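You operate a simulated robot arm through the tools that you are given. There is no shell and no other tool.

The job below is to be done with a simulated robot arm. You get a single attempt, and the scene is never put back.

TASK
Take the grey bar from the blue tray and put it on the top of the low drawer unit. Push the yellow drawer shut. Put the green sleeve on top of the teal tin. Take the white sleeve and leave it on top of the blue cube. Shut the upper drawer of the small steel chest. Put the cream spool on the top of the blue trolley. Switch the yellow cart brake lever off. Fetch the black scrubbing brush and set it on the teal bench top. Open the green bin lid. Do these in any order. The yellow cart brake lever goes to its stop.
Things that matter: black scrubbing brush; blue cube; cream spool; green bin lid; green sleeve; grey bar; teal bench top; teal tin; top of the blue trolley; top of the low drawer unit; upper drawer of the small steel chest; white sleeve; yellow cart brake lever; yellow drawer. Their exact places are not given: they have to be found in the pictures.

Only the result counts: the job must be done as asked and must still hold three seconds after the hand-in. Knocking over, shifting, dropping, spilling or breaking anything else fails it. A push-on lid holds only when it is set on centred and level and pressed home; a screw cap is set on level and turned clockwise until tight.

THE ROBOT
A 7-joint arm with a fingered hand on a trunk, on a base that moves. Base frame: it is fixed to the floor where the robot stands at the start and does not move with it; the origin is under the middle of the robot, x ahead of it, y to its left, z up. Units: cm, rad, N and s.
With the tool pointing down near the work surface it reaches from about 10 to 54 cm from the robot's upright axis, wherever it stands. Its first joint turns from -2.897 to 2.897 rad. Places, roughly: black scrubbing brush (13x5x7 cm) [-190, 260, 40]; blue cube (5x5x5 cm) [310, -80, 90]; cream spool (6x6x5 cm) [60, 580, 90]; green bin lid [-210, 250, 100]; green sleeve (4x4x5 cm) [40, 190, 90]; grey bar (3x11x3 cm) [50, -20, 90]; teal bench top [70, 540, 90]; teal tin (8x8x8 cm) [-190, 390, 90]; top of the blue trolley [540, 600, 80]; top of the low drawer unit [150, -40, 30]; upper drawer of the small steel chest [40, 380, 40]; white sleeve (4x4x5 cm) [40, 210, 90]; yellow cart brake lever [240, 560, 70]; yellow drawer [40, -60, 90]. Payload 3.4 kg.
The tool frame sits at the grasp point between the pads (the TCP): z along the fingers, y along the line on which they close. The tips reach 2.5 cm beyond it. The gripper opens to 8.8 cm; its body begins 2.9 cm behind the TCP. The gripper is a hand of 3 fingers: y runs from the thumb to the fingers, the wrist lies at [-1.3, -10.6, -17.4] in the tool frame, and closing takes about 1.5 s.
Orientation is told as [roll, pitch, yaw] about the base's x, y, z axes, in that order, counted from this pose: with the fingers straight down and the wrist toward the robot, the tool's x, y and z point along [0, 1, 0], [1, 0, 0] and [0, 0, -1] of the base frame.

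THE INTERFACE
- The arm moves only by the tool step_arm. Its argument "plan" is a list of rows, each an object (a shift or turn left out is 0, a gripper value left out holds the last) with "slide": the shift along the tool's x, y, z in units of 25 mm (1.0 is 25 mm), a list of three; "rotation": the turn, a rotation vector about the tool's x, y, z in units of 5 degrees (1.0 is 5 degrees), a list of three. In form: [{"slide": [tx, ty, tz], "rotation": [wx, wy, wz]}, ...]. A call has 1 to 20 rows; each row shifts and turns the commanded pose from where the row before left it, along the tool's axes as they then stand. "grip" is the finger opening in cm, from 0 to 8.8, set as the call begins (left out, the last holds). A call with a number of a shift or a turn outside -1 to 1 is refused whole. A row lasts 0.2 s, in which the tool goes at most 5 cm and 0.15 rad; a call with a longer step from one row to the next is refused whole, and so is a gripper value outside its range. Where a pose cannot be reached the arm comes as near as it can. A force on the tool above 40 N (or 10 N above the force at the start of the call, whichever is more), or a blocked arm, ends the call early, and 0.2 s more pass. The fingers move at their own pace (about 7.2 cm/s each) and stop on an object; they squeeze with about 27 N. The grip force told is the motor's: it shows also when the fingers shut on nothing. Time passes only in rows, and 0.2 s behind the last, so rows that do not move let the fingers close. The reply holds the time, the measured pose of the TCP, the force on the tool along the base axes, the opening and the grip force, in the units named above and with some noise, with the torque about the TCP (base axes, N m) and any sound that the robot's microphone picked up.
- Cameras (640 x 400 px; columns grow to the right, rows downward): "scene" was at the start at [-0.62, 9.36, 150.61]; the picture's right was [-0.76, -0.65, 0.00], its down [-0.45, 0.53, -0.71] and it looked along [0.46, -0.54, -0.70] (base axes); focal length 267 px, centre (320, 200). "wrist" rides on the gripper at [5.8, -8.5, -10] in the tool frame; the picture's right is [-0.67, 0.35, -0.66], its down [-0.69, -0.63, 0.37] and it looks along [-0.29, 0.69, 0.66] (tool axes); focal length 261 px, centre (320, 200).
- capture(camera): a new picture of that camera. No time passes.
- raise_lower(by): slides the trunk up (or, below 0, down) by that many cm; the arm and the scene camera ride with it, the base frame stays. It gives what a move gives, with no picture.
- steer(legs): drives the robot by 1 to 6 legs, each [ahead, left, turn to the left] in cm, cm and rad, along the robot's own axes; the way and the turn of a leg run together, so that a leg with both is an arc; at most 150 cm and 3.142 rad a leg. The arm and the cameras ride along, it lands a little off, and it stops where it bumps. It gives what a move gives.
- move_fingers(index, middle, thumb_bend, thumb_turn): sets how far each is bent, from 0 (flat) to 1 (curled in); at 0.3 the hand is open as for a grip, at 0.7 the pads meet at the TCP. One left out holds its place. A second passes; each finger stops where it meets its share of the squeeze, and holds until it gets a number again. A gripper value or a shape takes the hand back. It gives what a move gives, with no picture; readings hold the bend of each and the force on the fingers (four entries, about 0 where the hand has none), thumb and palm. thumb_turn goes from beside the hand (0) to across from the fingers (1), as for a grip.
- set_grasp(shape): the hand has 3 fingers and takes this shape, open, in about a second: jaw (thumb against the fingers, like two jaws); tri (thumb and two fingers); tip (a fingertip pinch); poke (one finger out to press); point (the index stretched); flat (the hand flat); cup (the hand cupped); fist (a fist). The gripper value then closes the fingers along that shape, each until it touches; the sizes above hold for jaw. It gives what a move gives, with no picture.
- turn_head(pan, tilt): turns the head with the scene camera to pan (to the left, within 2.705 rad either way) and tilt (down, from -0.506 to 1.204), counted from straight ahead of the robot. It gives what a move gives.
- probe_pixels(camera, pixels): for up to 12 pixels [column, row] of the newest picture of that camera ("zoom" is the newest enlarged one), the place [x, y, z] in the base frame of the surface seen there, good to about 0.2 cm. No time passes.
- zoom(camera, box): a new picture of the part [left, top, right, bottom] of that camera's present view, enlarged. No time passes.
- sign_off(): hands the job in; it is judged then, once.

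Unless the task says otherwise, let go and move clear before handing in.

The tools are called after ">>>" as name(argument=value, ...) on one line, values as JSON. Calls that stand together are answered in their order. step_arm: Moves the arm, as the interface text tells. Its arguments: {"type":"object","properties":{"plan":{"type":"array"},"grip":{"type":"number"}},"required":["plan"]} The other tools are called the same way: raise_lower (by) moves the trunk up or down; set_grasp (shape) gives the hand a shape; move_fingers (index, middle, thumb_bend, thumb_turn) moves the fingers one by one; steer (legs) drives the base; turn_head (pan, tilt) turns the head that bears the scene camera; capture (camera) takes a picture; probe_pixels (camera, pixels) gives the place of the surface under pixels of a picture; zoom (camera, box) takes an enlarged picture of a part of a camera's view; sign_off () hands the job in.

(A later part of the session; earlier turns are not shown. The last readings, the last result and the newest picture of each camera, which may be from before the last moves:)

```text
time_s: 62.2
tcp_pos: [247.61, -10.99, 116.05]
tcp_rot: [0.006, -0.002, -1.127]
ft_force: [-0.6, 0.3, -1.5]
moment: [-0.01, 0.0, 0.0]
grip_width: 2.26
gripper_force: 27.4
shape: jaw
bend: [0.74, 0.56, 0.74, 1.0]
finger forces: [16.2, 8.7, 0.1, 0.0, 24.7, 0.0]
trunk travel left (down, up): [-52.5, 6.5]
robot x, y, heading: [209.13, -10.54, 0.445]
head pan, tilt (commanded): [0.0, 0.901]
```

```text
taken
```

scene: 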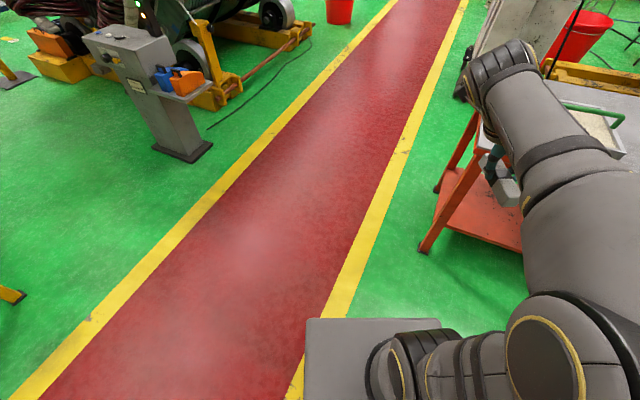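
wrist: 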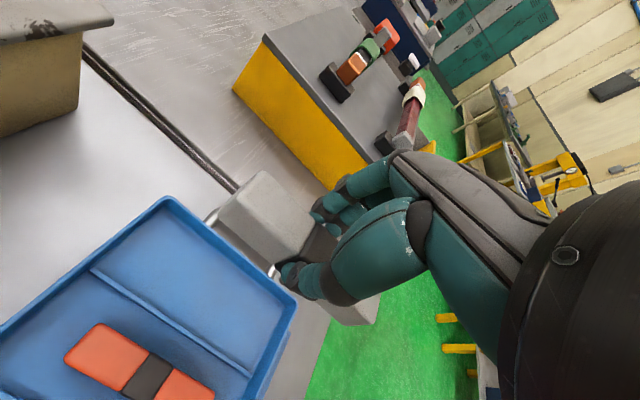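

The turn was blocked after 0.41 rad. I'll look toward the yellow unit behind right and at the arm's side to see what was touched.

>>> turn_head(pan=-2.5, tilt=0.9)

>>> capture(camera="scene")

>>> turn_head(pan=2.6, tilt=1.0)

>>> capture(camera="scene")

>>> turn_head(pan=-0.6, tilt=0.8)

>>> capture(camera="scene")

```text
time_s: 64.5
tcp_pos: [247.64, -11.01, 115.97]
tcp_rot: [0.006, -0.003, -1.127]
ft_force: [0.5, -0.2, -1.0]
moment: [-0.02, 0.0, 0.0]
grip_width: 2.24
gripper_force: 26.9
shape: jaw
bend: [0.74, 0.56, 0.74, 1.0]
finger forces: [16.1, 8.6, 0.1, 0.0, 24.8, 0.1]
trunk travel left (down, up): [-52.5, 6.5]
robot x, y, heading: [209.14, -10.64, 0.438]
head pan, tilt (commanded): [-2.499, 0.901]
```

```text
taken
```

scene: 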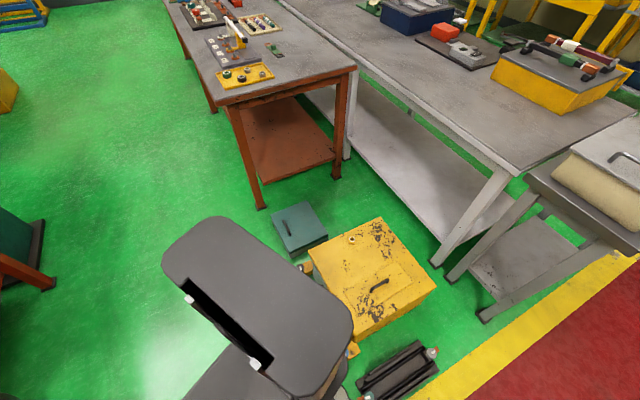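

```text
time_s: 68.5
tcp_pos: [247.61, -10.94, 116.05]
tcp_rot: [0.006, -0.003, -1.126]
ft_force: [-0.4, 0.1, -2.2]
moment: [0.01, 0.03, -0.01]
grip_width: 2.25
gripper_force: 27.3
shape: jaw
bend: [0.74, 0.56, 0.74, 1.0]
finger forces: [16.0, 8.7, 0.1, 0.0, 24.8, 0.0]
trunk travel left (down, up): [-52.5, 6.5]
robot x, y, heading: [208.78, -10.9, 0.443]
head pan, tilt (commanded): [2.601, 1.0]
```

```text
taken
```

scene: 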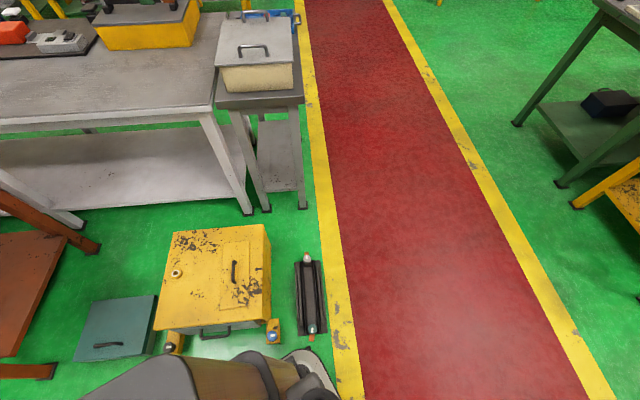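

```text
time_s: 71.2
tcp_pos: [247.78, -10.89, 116.0]
tcp_rot: [0.006, -0.001, -1.129]
ft_force: [-0.3, -0.1, -1.7]
moment: [-0.02, -0.01, 0.03]
grip_width: 2.25
gripper_force: 26.8
shape: jaw
bend: [0.74, 0.56, 0.74, 1.0]
finger forces: [16.1, 8.7, 0.0, 0.0, 24.8, 0.0]
trunk travel left (down, up): [-52.5, 6.5]
robot x, y, heading: [208.65, -10.61, 0.438]
head pan, tilt (commanded): [-0.6, 0.799]
```

```text
taken
```

scene: 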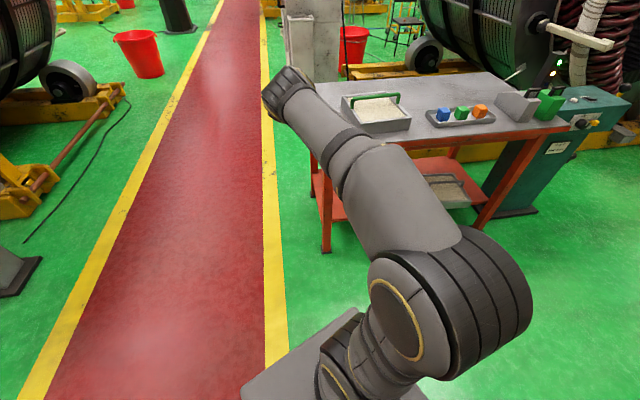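

The +x face has the drawer handle and yellow blocks at its corners; the robot's rear is near the dark floor item at (312,330). I'll look closer there.

>>> turn_head(pan=2.65, tilt=1.15)

>>> capture(camera="scene")

>>> probe_pixels(camera="scene", pixels=[[160, 300], [270, 285], [300, 300], [310, 330], [215, 250], [255, 175], [170, 180], [300, 250], [130, 310], [320, 210], [340, 340], [320, 280]])

>>> zoom(camera="scene", box=[140, 200, 380, 350])

```text
time_s: 74.0
tcp_pos: [247.69, -10.98, 116.04]
tcp_rot: [0.006, -0.002, -1.129]
ft_force: [0.2, -0.2, -1.8]
moment: [-0.02, -0.01, -0.01]
grip_width: 2.27
gripper_force: 26.6
shape: jaw
bend: [0.74, 0.56, 0.74, 1.0]
finger forces: [16.1, 8.7, 0.0, 0.0, 25.0, 0.1]
trunk travel left (down, up): [-52.5, 6.5]
robot x, y, heading: [208.83, -10.93, 0.436]
head pan, tilt (commanded): [2.649, 1.15]
```

```text
taken
```

scene: 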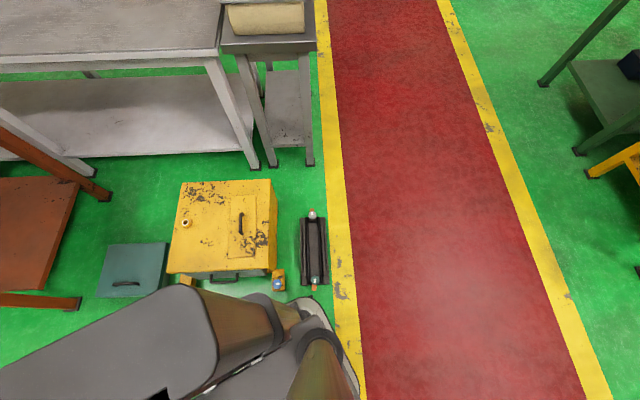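

```text
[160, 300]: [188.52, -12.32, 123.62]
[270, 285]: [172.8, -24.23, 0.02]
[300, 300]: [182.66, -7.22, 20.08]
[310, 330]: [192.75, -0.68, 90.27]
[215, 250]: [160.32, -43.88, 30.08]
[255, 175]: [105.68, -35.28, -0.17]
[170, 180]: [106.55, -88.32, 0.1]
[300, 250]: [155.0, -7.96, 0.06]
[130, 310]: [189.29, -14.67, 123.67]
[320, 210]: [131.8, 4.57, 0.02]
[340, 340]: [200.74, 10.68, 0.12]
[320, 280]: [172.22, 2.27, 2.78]
```

```text
2.67 times, centred on (260, 275) of scene
```

zoom: 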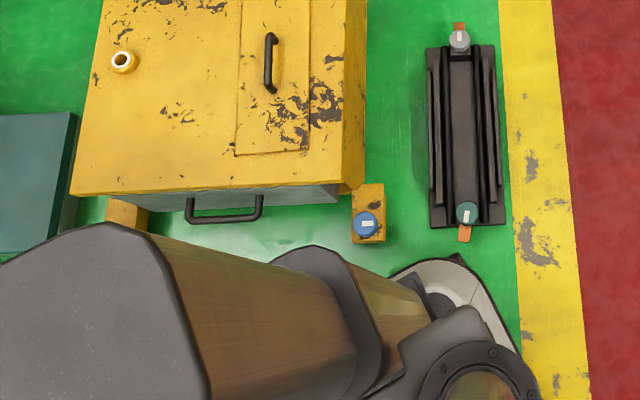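

The rear of the base seems clear of the unit. I'll check the arm's side: probe the red table and white cart near the hand.

>>> turn_head(pan=-0.35, tilt=0.6)

>>> capture(camera="scene")

>>> capture(camera="wrist")

```text
time_s: 76.6
tcp_pos: [247.72, -10.96, 116.13]
tcp_rot: [0.004, -0.002, -1.127]
ft_force: [0.3, -0.2, -1.3]
moment: [-0.01, 0.02, 0.01]
grip_width: 2.25
gripper_force: 27.0
shape: jaw
bend: [0.74, 0.56, 0.74, 1.0]
finger forces: [16.1, 8.7, 0.0, 0.0, 24.8, 0.0]
trunk travel left (down, up): [-52.5, 6.5]
robot x, y, heading: [208.69, -10.7, 0.443]
head pan, tilt (commanded): [-0.351, 0.6]
```

```text
taken
```

scene: 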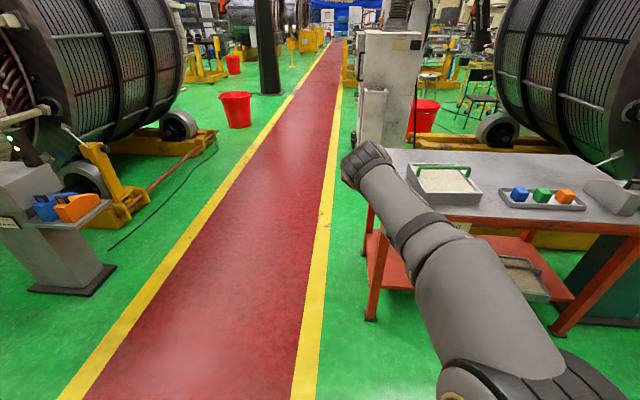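

```text
taken
```

wrist: 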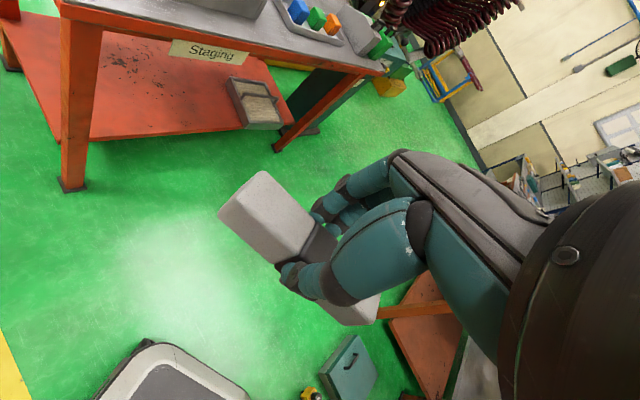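

The wrist view shows my base's light rim at (150,345) and the red table's edge. I'll probe both.

>>> probe_pixels(camera="wrist", pixels=[[150, 345], [110, 380], [190, 360], [235, 390], [75, 185], [275, 148], [380, 65], [80, 10], [200, 50], [345, 370], [310, 395], [415, 310]])

>>> probe_pixels(camera="scene", pixels=[[395, 155], [445, 180], [520, 195], [470, 213], [600, 225], [370, 315], [560, 325], [365, 160], [410, 240], [380, 100], [545, 200], [570, 198]])

```text
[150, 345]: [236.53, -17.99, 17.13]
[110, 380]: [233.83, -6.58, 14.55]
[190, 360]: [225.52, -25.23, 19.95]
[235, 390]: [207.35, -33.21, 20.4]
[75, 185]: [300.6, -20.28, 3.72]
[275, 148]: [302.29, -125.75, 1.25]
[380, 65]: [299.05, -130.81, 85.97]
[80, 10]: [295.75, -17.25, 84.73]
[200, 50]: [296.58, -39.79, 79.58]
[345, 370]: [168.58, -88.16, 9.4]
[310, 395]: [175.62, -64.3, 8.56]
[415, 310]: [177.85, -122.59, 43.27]
```

```text
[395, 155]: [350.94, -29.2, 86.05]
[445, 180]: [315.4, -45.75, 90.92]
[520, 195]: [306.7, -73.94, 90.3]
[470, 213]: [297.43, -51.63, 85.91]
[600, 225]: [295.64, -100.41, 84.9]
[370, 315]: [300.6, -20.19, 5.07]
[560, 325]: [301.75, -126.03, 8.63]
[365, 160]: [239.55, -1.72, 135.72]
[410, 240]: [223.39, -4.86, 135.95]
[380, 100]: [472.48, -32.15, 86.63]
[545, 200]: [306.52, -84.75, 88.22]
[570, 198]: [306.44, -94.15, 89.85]
```

My base is about ±21 cm wide and 25 cm front and back, so something near the rear blocked it. I'll move off toward the walkway first, then finish the turn there.

>>> steer(legs=[[25, 25, 0]])

>>> steer(legs=[[0, 0, 2.7]])

>>> turn_head(pan=0.3, tilt=0.9)

>>> capture(camera="scene")

```text
time_s: 78.8
tcp_pos: [259.53, 22.4, 116.16]
tcp_rot: [0.006, -0.003, -1.128]
ft_force: [-0.7, 0.3, -1.0]
moment: [0.01, 0.02, 0.04]
grip_width: 2.22
gripper_force: 27.2
shape: jaw
bend: [0.74, 0.56, 0.74, 1.0]
finger forces: [16.2, 8.7, 0.0, 0.1, 24.8, 0.1]
trunk travel left (down, up): [-52.5, 6.5]
robot x, y, heading: [220.88, 22.44, 0.441]
head pan, tilt (commanded): [-0.351, 0.6]
```

```text
time_s: 85.5
tcp_pos: [186.34, 40.79, 115.95]
tcp_rot: [0.005, -0.002, 1.531]
ft_force: [0.9, 0.3, -1.3]
moment: [0.0, 0.01, -0.02]
grip_width: 2.23
gripper_force: 26.4
shape: jaw
bend: [0.74, 0.56, 0.74, 1.0]
finger forces: [15.8, 8.3, 0.0, 0.0, 24.2, 0.0]
trunk travel left (down, up): [-52.5, 6.5]
robot x, y, heading: [220.82, 22.67, 3.091]
head pan, tilt (commanded): [-0.351, 0.6]
```

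```text
time_s: 86.5
tcp_pos: [186.24, 40.93, 116.05]
tcp_rot: [0.004, -0.002, 1.529]
ft_force: [0.6, -0.7, -1.1]
moment: [-0.03, 0.02, 0.01]
grip_width: 2.24
gripper_force: 26.9
shape: jaw
bend: [0.74, 0.56, 0.74, 1.0]
finger forces: [15.7, 8.3, 0.0, 0.0, 24.2, 0.0]
trunk travel left (down, up): [-52.5, 6.5]
robot x, y, heading: [220.77, 22.36, 3.097]
head pan, tilt (commanded): [0.3, 0.901]
```

```text
taken
```

scene: 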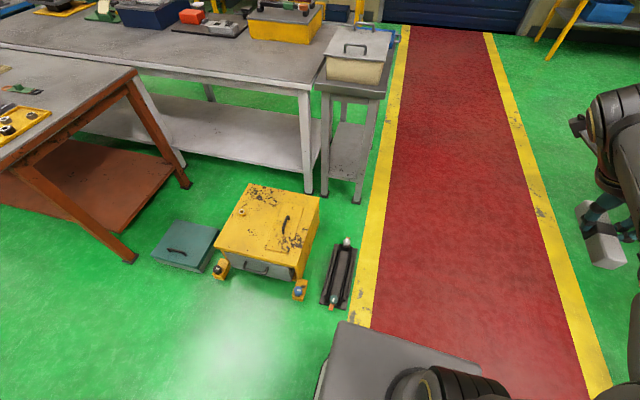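

Turned to face -x. The unit and blocks are in clear view at (265,235); I'll probe the unit again to verify it was not shifted and plan the stand.

>>> probe_pixels(camera="scene", pixels=[[222, 240], [295, 255], [315, 198], [250, 188], [255, 225], [245, 212], [285, 225], [300, 290], [220, 268], [255, 268], [332, 305], [130, 258]])

>>> zoom(camera="scene", box=[140, 160, 380, 320])

```text
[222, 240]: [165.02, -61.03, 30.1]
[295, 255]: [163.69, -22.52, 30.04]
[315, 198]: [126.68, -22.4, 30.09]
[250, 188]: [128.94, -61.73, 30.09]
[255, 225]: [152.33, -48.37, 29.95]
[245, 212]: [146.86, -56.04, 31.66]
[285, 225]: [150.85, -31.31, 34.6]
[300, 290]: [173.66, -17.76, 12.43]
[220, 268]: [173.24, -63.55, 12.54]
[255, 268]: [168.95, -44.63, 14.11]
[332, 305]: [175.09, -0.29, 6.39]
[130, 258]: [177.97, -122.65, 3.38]
```

```text
2.50 times, centred on (260, 240) of scene
```

zoom: 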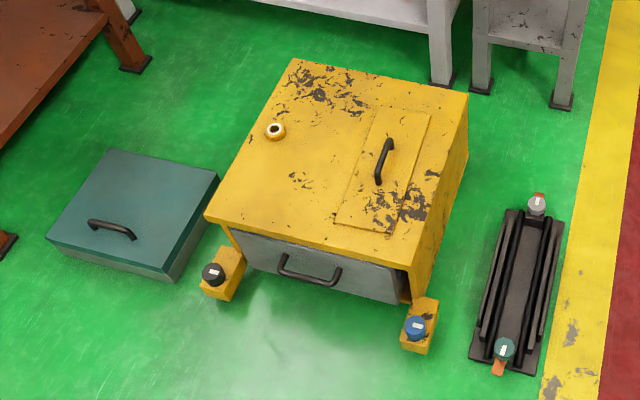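

The unit is where it was. I'll strafe to y≈-42 and then ahead to x≈208, leaving a margin to the corner blocks (x≤176).

>>> steer(legs=[[0, 0, 0.045], [0, 64, 0], [12, 0, 0]])

>>> turn_head(pan=0, tilt=1.0)

>>> capture(camera="scene")

```text
time_s: 91.4
tcp_pos: [173.38, -25.04, 116.01]
tcp_rot: [0.006, -0.002, 1.563]
ft_force: [-0.7, -0.1, -1.1]
moment: [-0.03, -0.04, 0.03]
grip_width: 2.25
gripper_force: 27.5
shape: jaw
bend: [0.74, 0.56, 0.74, 1.0]
finger forces: [15.8, 8.4, 0.1, 0.0, 24.1, 0.0]
trunk travel left (down, up): [-52.5, 6.5]
robot x, y, heading: [208.1, -42.42, 3.132]
head pan, tilt (commanded): [0.3, 0.901]
```

```text
time_s: 92.2
tcp_pos: [173.59, -25.19, 116.01]
tcp_rot: [0.007, -0.001, 1.561]
ft_force: [-0.1, 0.2, -1.4]
moment: [0.0, 0.01, 0.04]
grip_width: 2.24
gripper_force: 26.8
shape: jaw
bend: [0.74, 0.56, 0.74, 1.0]
finger forces: [15.8, 8.4, 0.2, 0.0, 24.2, 0.1]
trunk travel left (down, up): [-52.5, 6.5]
robot x, y, heading: [208.37, -42.47, 3.128]
head pan, tilt (commanded): [0.0, 1.0]
```

```text
taken
```

scene: 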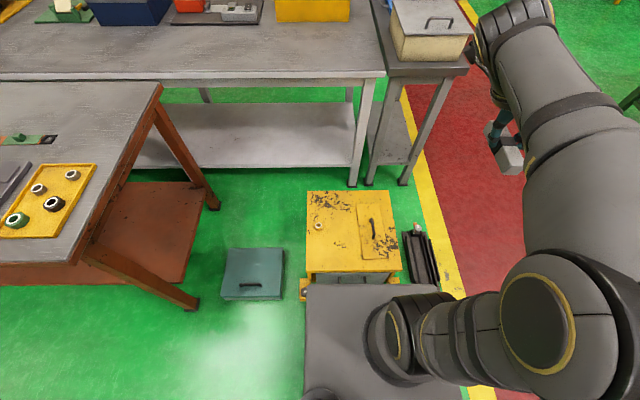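

I stand at (208,-42) facing the unit. I'll move the bar over (158,-48) at this height first, and check the brown bench's corner distance before lowering the trunk.

>>> probe_pixels(camera="scene", pixels=[[155, 88], [75, 255], [190, 302], [110, 180], [250, 290], [305, 282], [393, 282], [440, 284], [318, 225], [340, 245], [365, 210], [380, 20]])

>>> step_arm(plan=[{"slide": [0.62, -0.92, 0]}, {"slide": [0.62, -0.92, 0]}, {"slide": [0.62, -0.92, 0]}, {"slide": [0.62, -0.92, 0]}, {"slide": [0.62, -0.92, 0]}, {"slide": [0.62, -0.92, 0]}, {"slide": [0.62, -0.92, 0]}, {"slide": [0.62, -0.92, 0]}, {"slide": [0.62, -0.92, 0]}, {"slide": [0.62, -0.92, 0]}, {}])

>>> capture(camera="scene")

```text
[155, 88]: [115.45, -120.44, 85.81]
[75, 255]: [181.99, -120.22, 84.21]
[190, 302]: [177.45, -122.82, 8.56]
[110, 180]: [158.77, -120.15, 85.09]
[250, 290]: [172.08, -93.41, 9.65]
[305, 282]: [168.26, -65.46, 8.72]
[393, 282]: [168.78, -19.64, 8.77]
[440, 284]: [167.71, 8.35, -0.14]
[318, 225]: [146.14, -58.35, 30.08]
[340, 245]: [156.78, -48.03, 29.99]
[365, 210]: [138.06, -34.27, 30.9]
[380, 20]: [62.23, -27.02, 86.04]
```

```text
time_s: 94.6
tcp_pos: [157.81, -47.98, 116.13]
tcp_rot: [0.005, -0.003, 1.562]
ft_force: [0.0, -1.5, -1.4]
moment: [0.0, 0.03, 0.02]
grip_width: 2.23
gripper_force: 26.7
shape: jaw
bend: [0.74, 0.56, 0.74, 1.0]
finger forces: [15.7, 8.4, 0.0, 0.0, 24.1, 0.0]
trunk travel left (down, up): [-52.5, 6.5]
robot x, y, heading: [208.81, -42.28, 3.126]
head pan, tilt (commanded): [0.0, 1.0]
```

```text
taken
```

scene: 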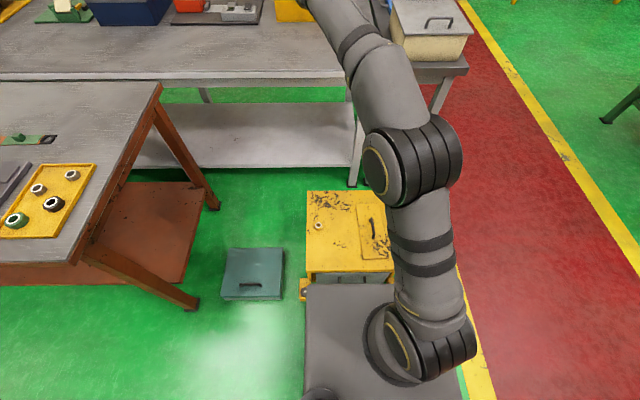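

The way down is free (grey bench ends at about x=118, brown bench at y<-120). I'll lower the trunk by 50 cm.

>>> raise_lower(by=-50)

>>> capture(camera="scene")

>>> capture(camera="wrist")

```text
refused: -50 is not a number from -40 to 40
```

```text
taken
```

scene: 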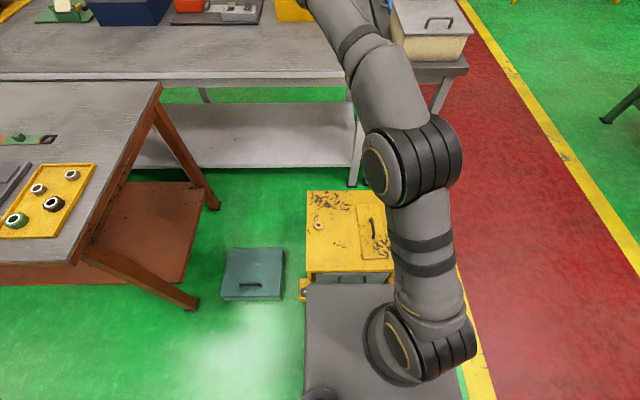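

```text
taken
```

wrist: 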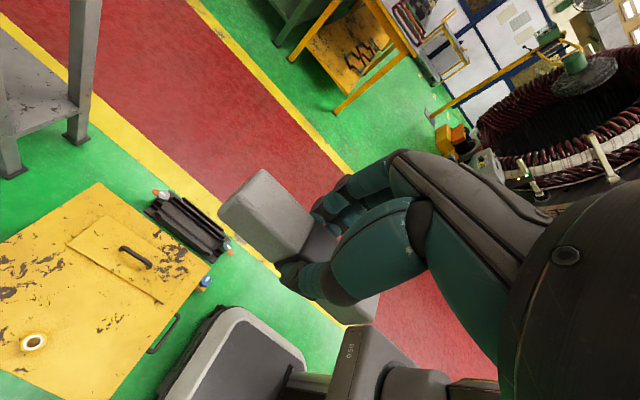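

A single move is limited to 40 cm; I'll lower in two.

>>> raise_lower(by=-35)

>>> capture(camera="scene")

>>> capture(camera="wrist")

```text
time_s: 98.0
tcp_pos: [157.77, -47.96, 81.22]
tcp_rot: [0.005, -0.003, 1.562]
ft_force: [0.2, 0.5, -2.0]
moment: [0.03, 0.01, -0.01]
grip_width: 2.23
gripper_force: 27.0
shape: jaw
bend: [0.74, 0.56, 0.74, 1.0]
finger forces: [15.8, 8.3, 0.0, 0.0, 24.2, 0.1]
trunk travel left (down, up): [-17.5, 41.5]
robot x, y, heading: [208.46, -42.26, 3.129]
head pan, tilt (commanded): [0.0, 1.0]
```

```text
taken
```

scene: 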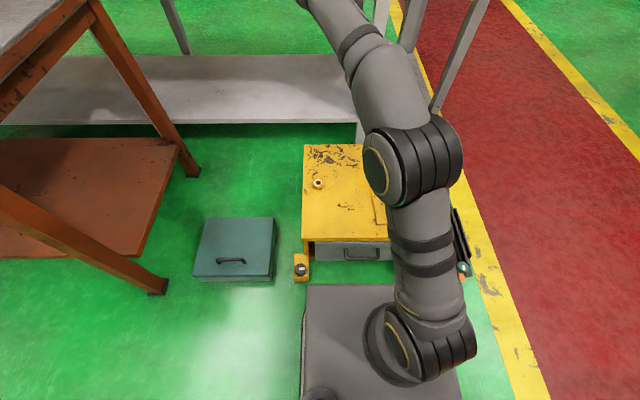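

```text
taken
```

wrist: 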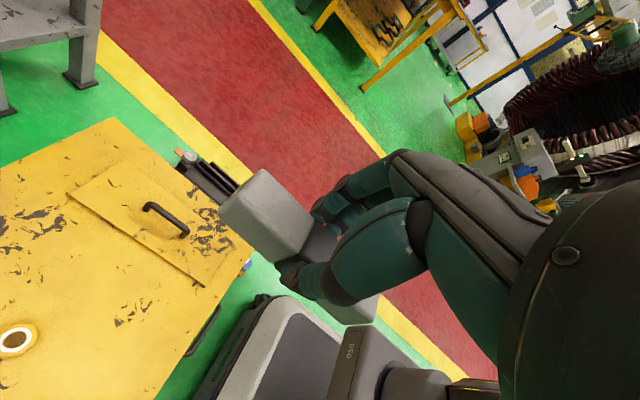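

Clear so far. Lower 14 cm more with the trunk, then continue down with the arm in a careful way.

>>> raise_lower(by=-15)

>>> step_arm(plan=[{"slide": [0, 0, 1]}, {"slide": [0, 0, 1]}, {"slide": [0, 0, 1]}, {"slide": [0, 0, 1]}, {"slide": [0, 0, 1]}, {"slide": [0, 0, 1]}, {"slide": [0, 0, 1]}, {"slide": [0, 0, 1]}, {"slide": [0, 0, 1]}, {"slide": [0, 0, 1]}, {}])

>>> capture(camera="scene")

>>> capture(camera="wrist")

```text
time_s: 99.8
tcp_pos: [157.79, -47.96, 66.21]
tcp_rot: [0.005, -0.003, 1.562]
ft_force: [-0.1, 0.4, -2.1]
moment: [-0.01, 0.0, -0.01]
grip_width: 2.23
gripper_force: 26.9
shape: jaw
bend: [0.74, 0.56, 0.74, 1.0]
finger forces: [15.8, 8.5, 0.0, 0.0, 24.2, 0.0]
trunk travel left (down, up): [-2.5, 56.5]
robot x, y, heading: [208.4, -42.49, 3.126]
head pan, tilt (commanded): [0.0, 1.0]
```

```text
time_s: 102.2
tcp_pos: [157.76, -47.81, 41.07]
tcp_rot: [0.003, -0.003, 1.562]
ft_force: [-0.7, 0.5, -0.6]
moment: [-0.02, 0.03, 0.0]
grip_width: 2.23
gripper_force: 27.2
shape: jaw
bend: [0.74, 0.56, 0.74, 1.0]
finger forces: [15.8, 8.4, 0.0, 0.0, 24.2, 0.0]
trunk travel left (down, up): [-2.5, 56.5]
robot x, y, heading: [208.57, -42.71, 3.129]
head pan, tilt (commanded): [0.0, 1.0]
```

```text
taken
```

scene: 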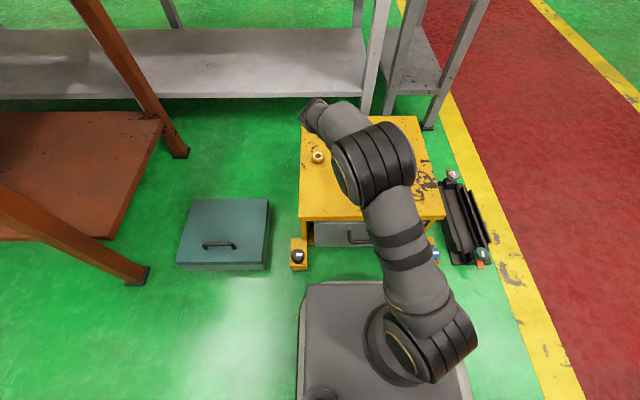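

```text
taken
```

wrist: 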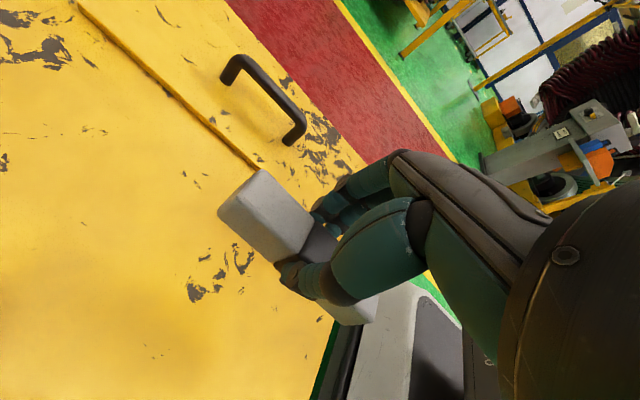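

The bar hangs over free top at z≈37.5. I'll lower 7 cm, then feel for contact.

>>> step_arm(plan=[{"slide": [0, 0, 0.8]}, {"slide": [0, 0, 0.8]}, {"slide": [0, 0, 0.6]}, {"slide": [0, 0, 0.4]}, {"slide": [0, 0, 0.15]}, {}, {}])

>>> step_arm(plan=[{"slide": [0, 0, 0.1]}, {}, {"slide": [0, 0, 0.06]}, {}])

>>> capture(camera="wrist")

```text
time_s: 103.8
tcp_pos: [157.69, -47.8, 34.34]
tcp_rot: [0.005, -0.001, 1.562]
ft_force: [-0.5, 0.1, -2.1]
moment: [-0.03, 0.01, 0.0]
grip_width: 2.25
gripper_force: 26.9
shape: jaw
bend: [0.74, 0.56, 0.74, 1.0]
finger forces: [15.8, 8.3, 0.0, 0.1, 24.3, 0.0]
trunk travel left (down, up): [-2.5, 56.5]
robot x, y, heading: [208.08, -42.29, 3.127]
head pan, tilt (commanded): [0.0, 1.0]
```

```text
time_s: 104.8
tcp_pos: [157.7, -47.84, 34.03]
tcp_rot: [0.005, -0.001, 1.563]
ft_force: [-0.1, -0.8, -2.0]
moment: [0.0, 0.01, -0.01]
grip_width: 2.26
gripper_force: 26.7
shape: jaw
bend: [0.74, 0.56, 0.74, 1.0]
finger forces: [15.8, 8.4, 0.0, 0.0, 24.2, 0.1]
trunk travel left (down, up): [-2.5, 56.5]
robot x, y, heading: [208.49, -42.34, 3.129]
head pan, tilt (commanded): [0.0, 1.0]
```

```text
taken
```

wrist: 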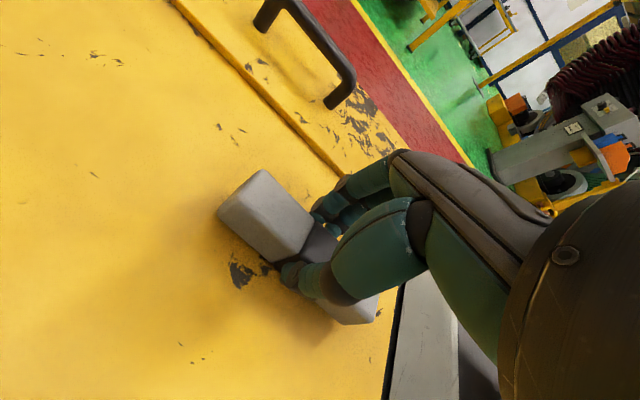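

No contact yet at z=34.0. I'll go down in small steps until the weight comes off.

>>> step_arm(plan=[{"slide": [0, 0, 0.08]}, {}, {"slide": [0, 0, 0.08]}, {}])

>>> step_arm(plan=[{"slide": [0, 0, 0.06]}, {}])

```text
time_s: 105.8
tcp_pos: [157.66, -47.82, 33.45]
tcp_rot: [0.006, -0.001, 1.563]
ft_force: [-0.2, -0.6, -2.1]
moment: [0.02, -0.01, -0.01]
grip_width: 2.25
gripper_force: 26.8
shape: jaw
bend: [0.74, 0.56, 0.74, 1.0]
finger forces: [15.7, 8.4, 0.1, 0.1, 24.3, 0.1]
trunk travel left (down, up): [-2.5, 56.5]
robot x, y, heading: [208.48, -42.22, 3.129]
head pan, tilt (commanded): [0.0, 1.0]
```

```text
time_s: 106.4
tcp_pos: [157.65, -47.86, 33.44]
tcp_rot: [0.006, -0.001, 1.564]
ft_force: [0.3, 0.7, 2.8]
moment: [0.05, -0.01, 0.02]
grip_width: 2.23
gripper_force: 26.8
shape: jaw
bend: [0.74, 0.56, 0.74, 1.0]
finger forces: [15.8, 8.9, 0.0, 0.0, 24.6, 0.1]
trunk travel left (down, up): [-2.5, 56.5]
robot x, y, heading: [208.4, -42.3, 3.126]
head pan, tilt (commanded): [0.0, 1.0]
```

Contact felt (force now +2.8 N). I'll open the fingers gently and rise.

>>> step_arm(plan=[{}, {}, {}, {}, {}], grip=4.6)

>>> step_arm(plan=[{"slide": [0, 0, -0.4]}, {"slide": [0, 0, -0.8]}, {"slide": [0, 0, -1]}, {"slide": [0, 0, -1]}, {"slide": [0, 0, -1]}, {"slide": [0, 0, -1]}, {}])

>>> capture(camera="wrist")

```text
time_s: 107.6
tcp_pos: [157.72, -47.93, 33.47]
tcp_rot: [0.006, -0.002, 1.562]
ft_force: [0.6, 0.1, -0.8]
moment: [0.02, 0.0, -0.03]
grip_width: 4.58
gripper_force: 0.2
shape: jaw
bend: [0.74, 0.44, 0.69, 1.0]
finger forces: [0.0, 0.0, 0.1, 0.0, 0.1, 0.0]
trunk travel left (down, up): [-2.5, 56.5]
robot x, y, heading: [208.48, -42.4, 3.13]
head pan, tilt (commanded): [0.0, 1.0]
```

```text
time_s: 109.2
tcp_pos: [157.8, -47.98, 46.42]
tcp_rot: [0.006, 0.0, 1.563]
ft_force: [0.3, 0.0, 0.4]
moment: [-0.01, -0.05, -0.02]
grip_width: 4.57
gripper_force: 0.1
shape: jaw
bend: [0.74, 0.44, 0.69, 1.0]
finger forces: [0.0, 0.1, 0.0, 0.0, 0.0, 0.0]
trunk travel left (down, up): [-2.5, 56.5]
robot x, y, heading: [208.57, -42.41, 3.129]
head pan, tilt (commanded): [0.0, 1.0]
```

```text
taken
```

wrist: 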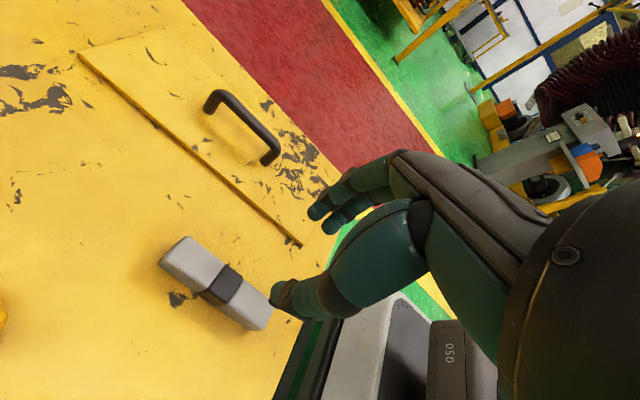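

The grey bar lies on the unit's top. I'll raise the trunk, tuck the arm in and drive on.

>>> raise_lower(by=40)

>>> raise_lower(by=10)

>>> step_arm(plan=[{"slide": [-0.6, 0.6, -0.8]}, {"slide": [-0.6, 0.6, -0.8]}, {"slide": [-0.6, 0.6, -0.8]}, {"slide": [-0.6, 0.6, -0.8]}, {"slide": [-0.6, 0.6, -0.8]}, {"slide": [-0.6, 0.6, -0.8]}, {"slide": [-0.6, 0.6, -0.8]}, {"slide": [-0.6, 0.6, -0.8]}, {"slide": [-0.6, 0.6, -0.8]}, {"slide": [-0.6, 0.6, -0.8]}, {}])

>>> capture(camera="scene")

```text
time_s: 113.0
tcp_pos: [157.7, -47.93, 86.36]
tcp_rot: [0.005, 0.0, 1.562]
ft_force: [0.4, 0.0, -0.8]
moment: [0.01, 0.03, 0.01]
grip_width: 4.55
gripper_force: 0.0
shape: jaw
bend: [0.74, 0.44, 0.69, 1.0]
finger forces: [0.0, 0.0, 0.0, 0.0, 0.0, 0.1]
trunk travel left (down, up): [-42.5, 16.5]
robot x, y, heading: [208.42, -42.46, 3.133]
head pan, tilt (commanded): [0.0, 1.0]
```

```text
time_s: 114.3
tcp_pos: [157.65, -47.95, 96.46]
tcp_rot: [0.005, -0.002, 1.561]
ft_force: [-0.6, -0.2, 1.0]
moment: [0.01, 0.01, -0.01]
grip_width: 4.56
gripper_force: 0.0
shape: jaw
bend: [0.74, 0.44, 0.69, 1.0]
finger forces: [0.0, 0.0, 0.0, 0.0, 0.0, 0.0]
trunk travel left (down, up): [-52.5, 6.5]
robot x, y, heading: [208.57, -42.15, 3.136]
head pan, tilt (commanded): [0.0, 1.0]
```

```text
time_s: 116.7
tcp_pos: [173.04, -33.09, 116.51]
tcp_rot: [0.006, -0.003, 1.563]
ft_force: [0.4, 0.1, 0.4]
moment: [0.0, -0.03, 0.03]
grip_width: 4.54
gripper_force: 0.0
shape: jaw
bend: [0.74, 0.44, 0.69, 1.0]
finger forces: [0.0, 0.0, 0.0, 0.0, 0.0, 0.0]
trunk travel left (down, up): [-52.5, 6.5]
robot x, y, heading: [208.55, -42.08, 3.13]
head pan, tilt (commanded): [0.0, 1.0]
```

```text
taken
```

scene: 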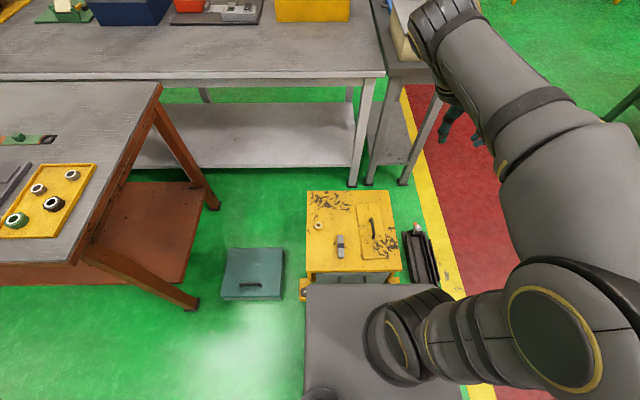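

The grey bar sits on the unit at (340,245). Next I'll back off, go to the walkway and toward the sleeves' table near (40,190–210).

>>> steer(legs=[[-14, 0, 0], [0, -125, 0], [150, 0, 0], [0, 0, -1.56]])

>>> turn_head(pan=0, tilt=0.6)

>>> capture(camera="scene")

```text
time_s: 134.9
tcp_pos: [83.62, 118.58, 116.51]
tcp_rot: [0.005, -0.003, -0.009]
ft_force: [0.5, 0.3, 0.0]
moment: [0.02, -0.01, -0.02]
grip_width: 4.56
gripper_force: 0.0
shape: jaw
bend: [0.74, 0.44, 0.69, 1.0]
finger forces: [0.1, 0.0, 0.1, 0.0, 0.0, 0.1]
trunk travel left (down, up): [-52.5, 6.5]
robot x, y, heading: [74.58, 83.09, 1.56]
head pan, tilt (commanded): [0.0, 1.0]
```

```text
time_s: 135.8
tcp_pos: [83.55, 118.44, 116.49]
tcp_rot: [0.004, 0.0, -0.01]
ft_force: [-0.5, 0.4, -0.3]
moment: [0.04, -0.02, 0.01]
grip_width: 4.56
gripper_force: 0.1
shape: jaw
bend: [0.74, 0.44, 0.69, 1.0]
finger forces: [0.0, 0.0, 0.0, 0.1, 0.1, 0.0]
trunk travel left (down, up): [-52.5, 6.5]
robot x, y, heading: [73.99, 83.32, 1.556]
head pan, tilt (commanded): [0.0, 0.6]
```

```text
taken
```

scene: 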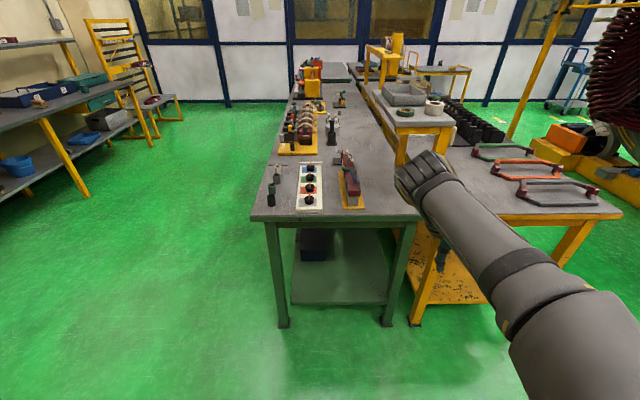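

>>> zoom(camera="scene", box=[240, 60, 480, 230])

>>> probe_pixels(camera="scene", pixels=[[278, 172], [271, 190], [310, 180], [350, 180], [255, 215], [415, 215], [285, 325], [387, 325], [330, 200], [290, 90], [300, 120], [335, 125]])

```text
2.35 times, centred on (360, 145) of scene
```

zoom: 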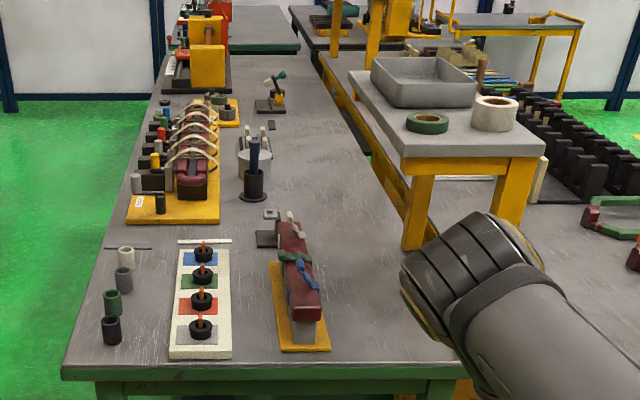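

```text
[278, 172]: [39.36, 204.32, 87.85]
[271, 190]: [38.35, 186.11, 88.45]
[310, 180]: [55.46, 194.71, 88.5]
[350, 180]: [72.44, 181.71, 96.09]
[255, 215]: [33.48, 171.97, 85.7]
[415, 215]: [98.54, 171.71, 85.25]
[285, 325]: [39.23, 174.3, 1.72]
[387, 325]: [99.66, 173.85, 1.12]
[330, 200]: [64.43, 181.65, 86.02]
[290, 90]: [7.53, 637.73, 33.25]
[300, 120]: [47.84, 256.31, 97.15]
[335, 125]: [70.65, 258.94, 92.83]
```

On the green bench's left I see a column of four sleeves: white at zoom (126,258), grey (123,280), green (112,303), black (112,330). I'll probe them.

>>> probe_pixels(camera="zoom", pixels=[[126, 251], [126, 262], [124, 272], [124, 283], [112, 295], [112, 307], [112, 323], [112, 334], [126, 246], [118, 258], [134, 258], [120, 303]])

>>> zoom(camera="scene", box=[250, 150, 330, 210])

```text
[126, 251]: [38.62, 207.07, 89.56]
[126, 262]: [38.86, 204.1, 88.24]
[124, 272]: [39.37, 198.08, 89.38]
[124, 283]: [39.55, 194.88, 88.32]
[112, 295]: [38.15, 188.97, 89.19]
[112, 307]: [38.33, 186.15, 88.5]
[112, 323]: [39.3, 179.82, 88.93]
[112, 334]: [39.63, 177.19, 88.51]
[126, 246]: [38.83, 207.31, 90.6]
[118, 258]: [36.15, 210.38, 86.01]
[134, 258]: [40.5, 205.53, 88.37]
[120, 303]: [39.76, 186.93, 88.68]
```

```text
6.67 times, centred on (290, 180) of scene
```

zoom: 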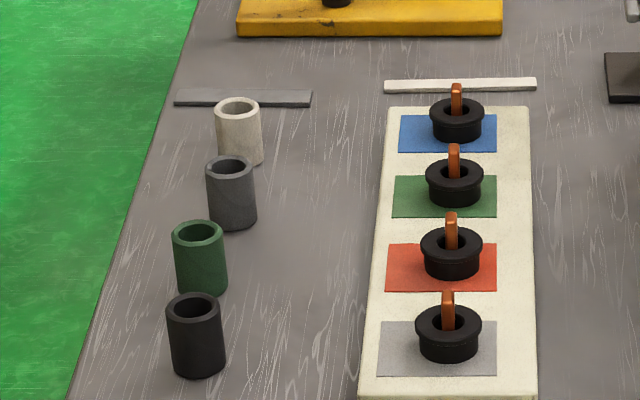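

The sleeves are hollow tubes with centres near: white (38.8,206), grey (39.4,197), green (38.3,188), black (39.5,179). I'll stand on the bench's -x side at about (-6,200), facing +x.

>>> steer(legs=[[0, 80, 0], [117, 0, 0], [0, 0, -1.56]])

>>> turn_head(pan=0, tilt=1.0)

>>> capture(camera="scene")

>>> capture(camera="wrist")

```text
time_s: 149.3
tcp_pos: [33.45, 192.16, 116.52]
tcp_rot: [0.005, -0.001, -1.555]
ft_force: [0.8, -0.3, 1.1]
moment: [-0.01, 0.01, -0.03]
grip_width: 4.55
gripper_force: 0.1
shape: jaw
bend: [0.74, 0.44, 0.69, 1.0]
finger forces: [0.0, 0.1, 0.0, 0.0, 0.1, 0.1]
trunk travel left (down, up): [-52.5, 6.5]
robot x, y, heading: [-2.35, 200.6, 0.012]
head pan, tilt (commanded): [0.0, 0.6]
```

```text
time_s: 150.1
tcp_pos: [33.53, 192.23, 116.54]
tcp_rot: [0.005, -0.001, -1.555]
ft_force: [0.1, 0.6, 0.6]
moment: [0.0, -0.01, 0.0]
grip_width: 4.57
gripper_force: 0.0
shape: jaw
bend: [0.74, 0.44, 0.69, 1.0]
finger forces: [0.0, 0.1, 0.1, 0.0, 0.0, 0.1]
trunk travel left (down, up): [-52.5, 6.5]
robot x, y, heading: [-2.23, 200.61, 0.013]
head pan, tilt (commanded): [0.0, 1.0]
```

```text
taken
```

scene: 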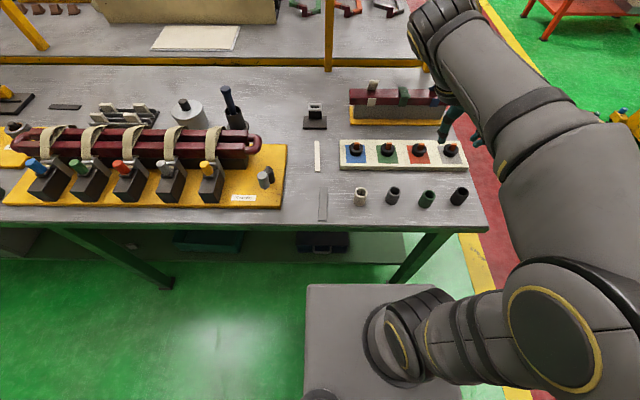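

```text
taken
```

wrist: 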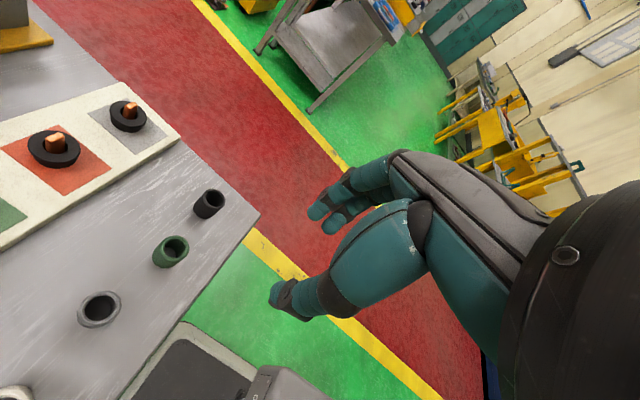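

Now I see the four sleeves in order white (361,196), grey (393,194), green (427,197), black (459,195). I'll probe rims, turn the hand back to yaw 0 and go over the white one.

>>> probe_pixels(camera="scene", pixels=[[361, 188], [361, 200], [356, 191], [367, 191], [361, 191], [393, 187], [427, 191], [427, 203], [322, 205], [459, 188], [361, 205], [345, 165]])

>>> zoom(camera="scene", box=[300, 130, 480, 230])

>>> step_arm(plan=[{"rotation": [0, 0, -1]}, {"rotation": [0, 0, -1]}, {"rotation": [0, 0, -1]}, {"rotation": [0, 0, -1]}, {"rotation": [0, 0, -1]}, {"rotation": [0, 0, -1]}, {"rotation": [0, 0, -1]}, {"rotation": [0, 0, -1]}, {"rotation": [0, 0, -1]}, {"rotation": [0, 0, -1]}, {"rotation": [0, 0, -1]}, {"rotation": [0, 0, -1]}, {"rotation": [0, 0, -1]}, {"rotation": [0, 0, -1]}, {"rotation": [0, 0, -1]}, {"rotation": [0, 0, -1]}, {"rotation": [0, 0, -1]}, {"rotation": [0, 0, -0.8]}, {}], grip=7)

>>> capture(camera="wrist")

```text
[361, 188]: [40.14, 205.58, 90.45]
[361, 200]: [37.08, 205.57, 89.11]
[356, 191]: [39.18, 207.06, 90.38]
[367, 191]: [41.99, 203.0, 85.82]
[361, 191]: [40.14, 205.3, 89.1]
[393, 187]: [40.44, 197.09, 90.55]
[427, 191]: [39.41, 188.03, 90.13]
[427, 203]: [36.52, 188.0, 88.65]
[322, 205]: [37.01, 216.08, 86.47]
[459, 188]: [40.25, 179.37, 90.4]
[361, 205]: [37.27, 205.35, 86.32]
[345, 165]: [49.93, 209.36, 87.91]
```

```text
3.56 times, centred on (390, 180) of scene
```

zoom: 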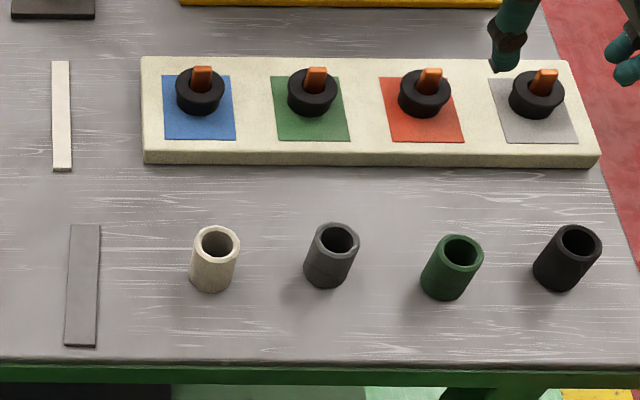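

```text
time_s: 154.1
tcp_pos: [33.41, 192.17, 116.52]
tcp_rot: [-0.002, -0.005, -0.001]
ft_force: [-0.3, 0.3, -0.2]
moment: [0.01, -0.01, -0.02]
grip_width: 6.97
gripper_force: 0.0
shape: jaw
bend: [0.27, 0.34, 0.5, 0.99]
finger forces: [0.0, 0.1, 0.1, 0.0, 0.1, 0.0]
trunk travel left (down, up): [-52.5, 6.5]
robot x, y, heading: [-2.43, 200.53, 0.008]
head pan, tilt (commanded): [0.0, 1.0]
```

```text
taken
```

wrist: 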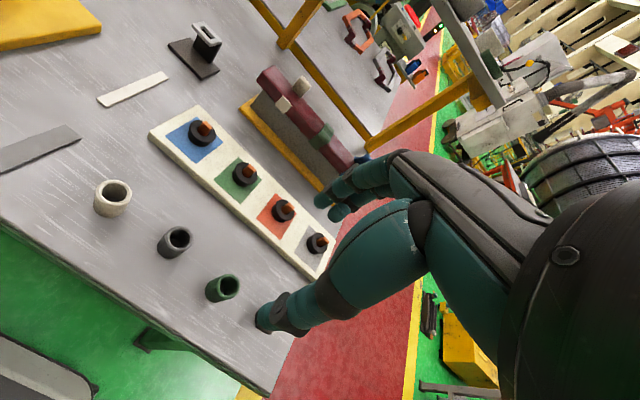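

White's centre is about (39.0,205.4). I'll move over it at z≈101 with 7 cm opening, then look.

>>> step_arm(plan=[{"slide": [0.88, 0.373, 0.5]}, {"slide": [0.88, 0.373, 0.8]}, {"slide": [0.88, 0.373, 1]}, {"slide": [0.88, 0.373, 1]}, {"slide": [0.88, 0.373, 1]}, {"slide": [0.88, 0.373, 1]}, {}], grip=7)

>>> capture(camera="wrist")

>>> capture(camera="scene")

```text
time_s: 155.7
tcp_pos: [39.14, 205.41, 103.12]
tcp_rot: [-0.001, -0.007, -0.002]
ft_force: [-0.6, -0.2, -1.5]
moment: [0.02, -0.03, 0.02]
grip_width: 6.97
gripper_force: 0.0
shape: jaw
bend: [0.27, 0.34, 0.5, 0.99]
finger forces: [0.0, 0.1, 0.0, 0.0, 0.0, 0.1]
trunk travel left (down, up): [-52.5, 6.5]
robot x, y, heading: [-2.23, 200.89, 0.011]
head pan, tilt (commanded): [0.0, 1.0]
```

```text
taken
```

wrist: 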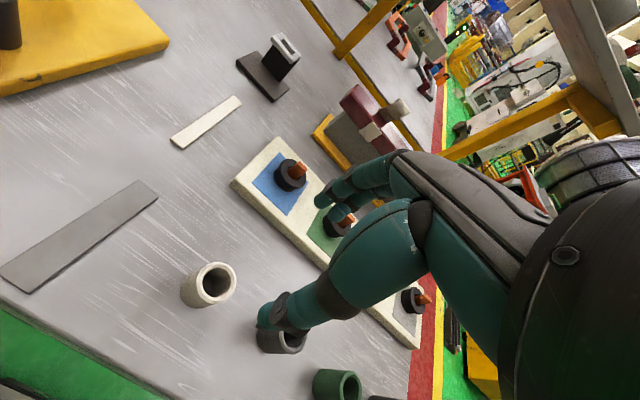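

```text
taken
```

scene: 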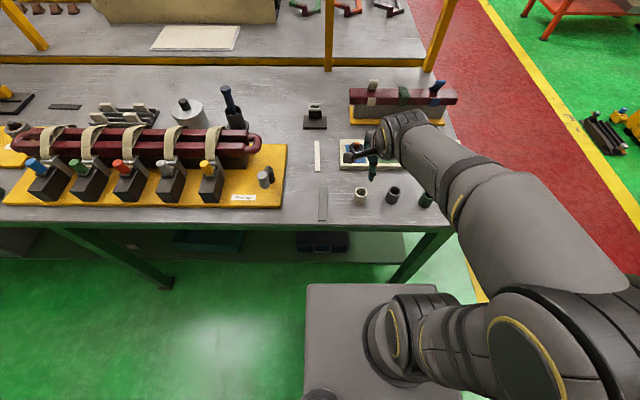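

The white sleeve appears at (212,283), about where it should be under the TCP (220,284). I'll probe the rim for fine centring.

>>> probe_pixels(camera="wrist", pixels=[[194, 279], [234, 282], [214, 264], [210, 297], [202, 268], [226, 266], [228, 293], [200, 292], [340, 378], [322, 385], [350, 372], [190, 295]])

>>> zoom(camera="wrist", box=[140, 220, 340, 400])

```text
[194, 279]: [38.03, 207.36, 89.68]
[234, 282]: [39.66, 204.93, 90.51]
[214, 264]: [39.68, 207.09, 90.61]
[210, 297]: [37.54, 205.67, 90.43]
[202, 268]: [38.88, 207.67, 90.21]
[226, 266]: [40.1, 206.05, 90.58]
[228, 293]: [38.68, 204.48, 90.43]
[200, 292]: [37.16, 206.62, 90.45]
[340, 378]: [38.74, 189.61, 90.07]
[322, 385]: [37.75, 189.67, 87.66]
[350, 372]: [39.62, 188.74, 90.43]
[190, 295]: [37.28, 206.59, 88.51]
```

```text
2.22 times, centred on (240, 310) of wrist
```

zoom: 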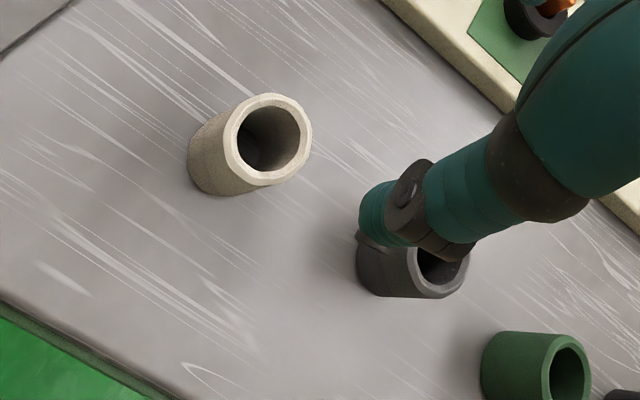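

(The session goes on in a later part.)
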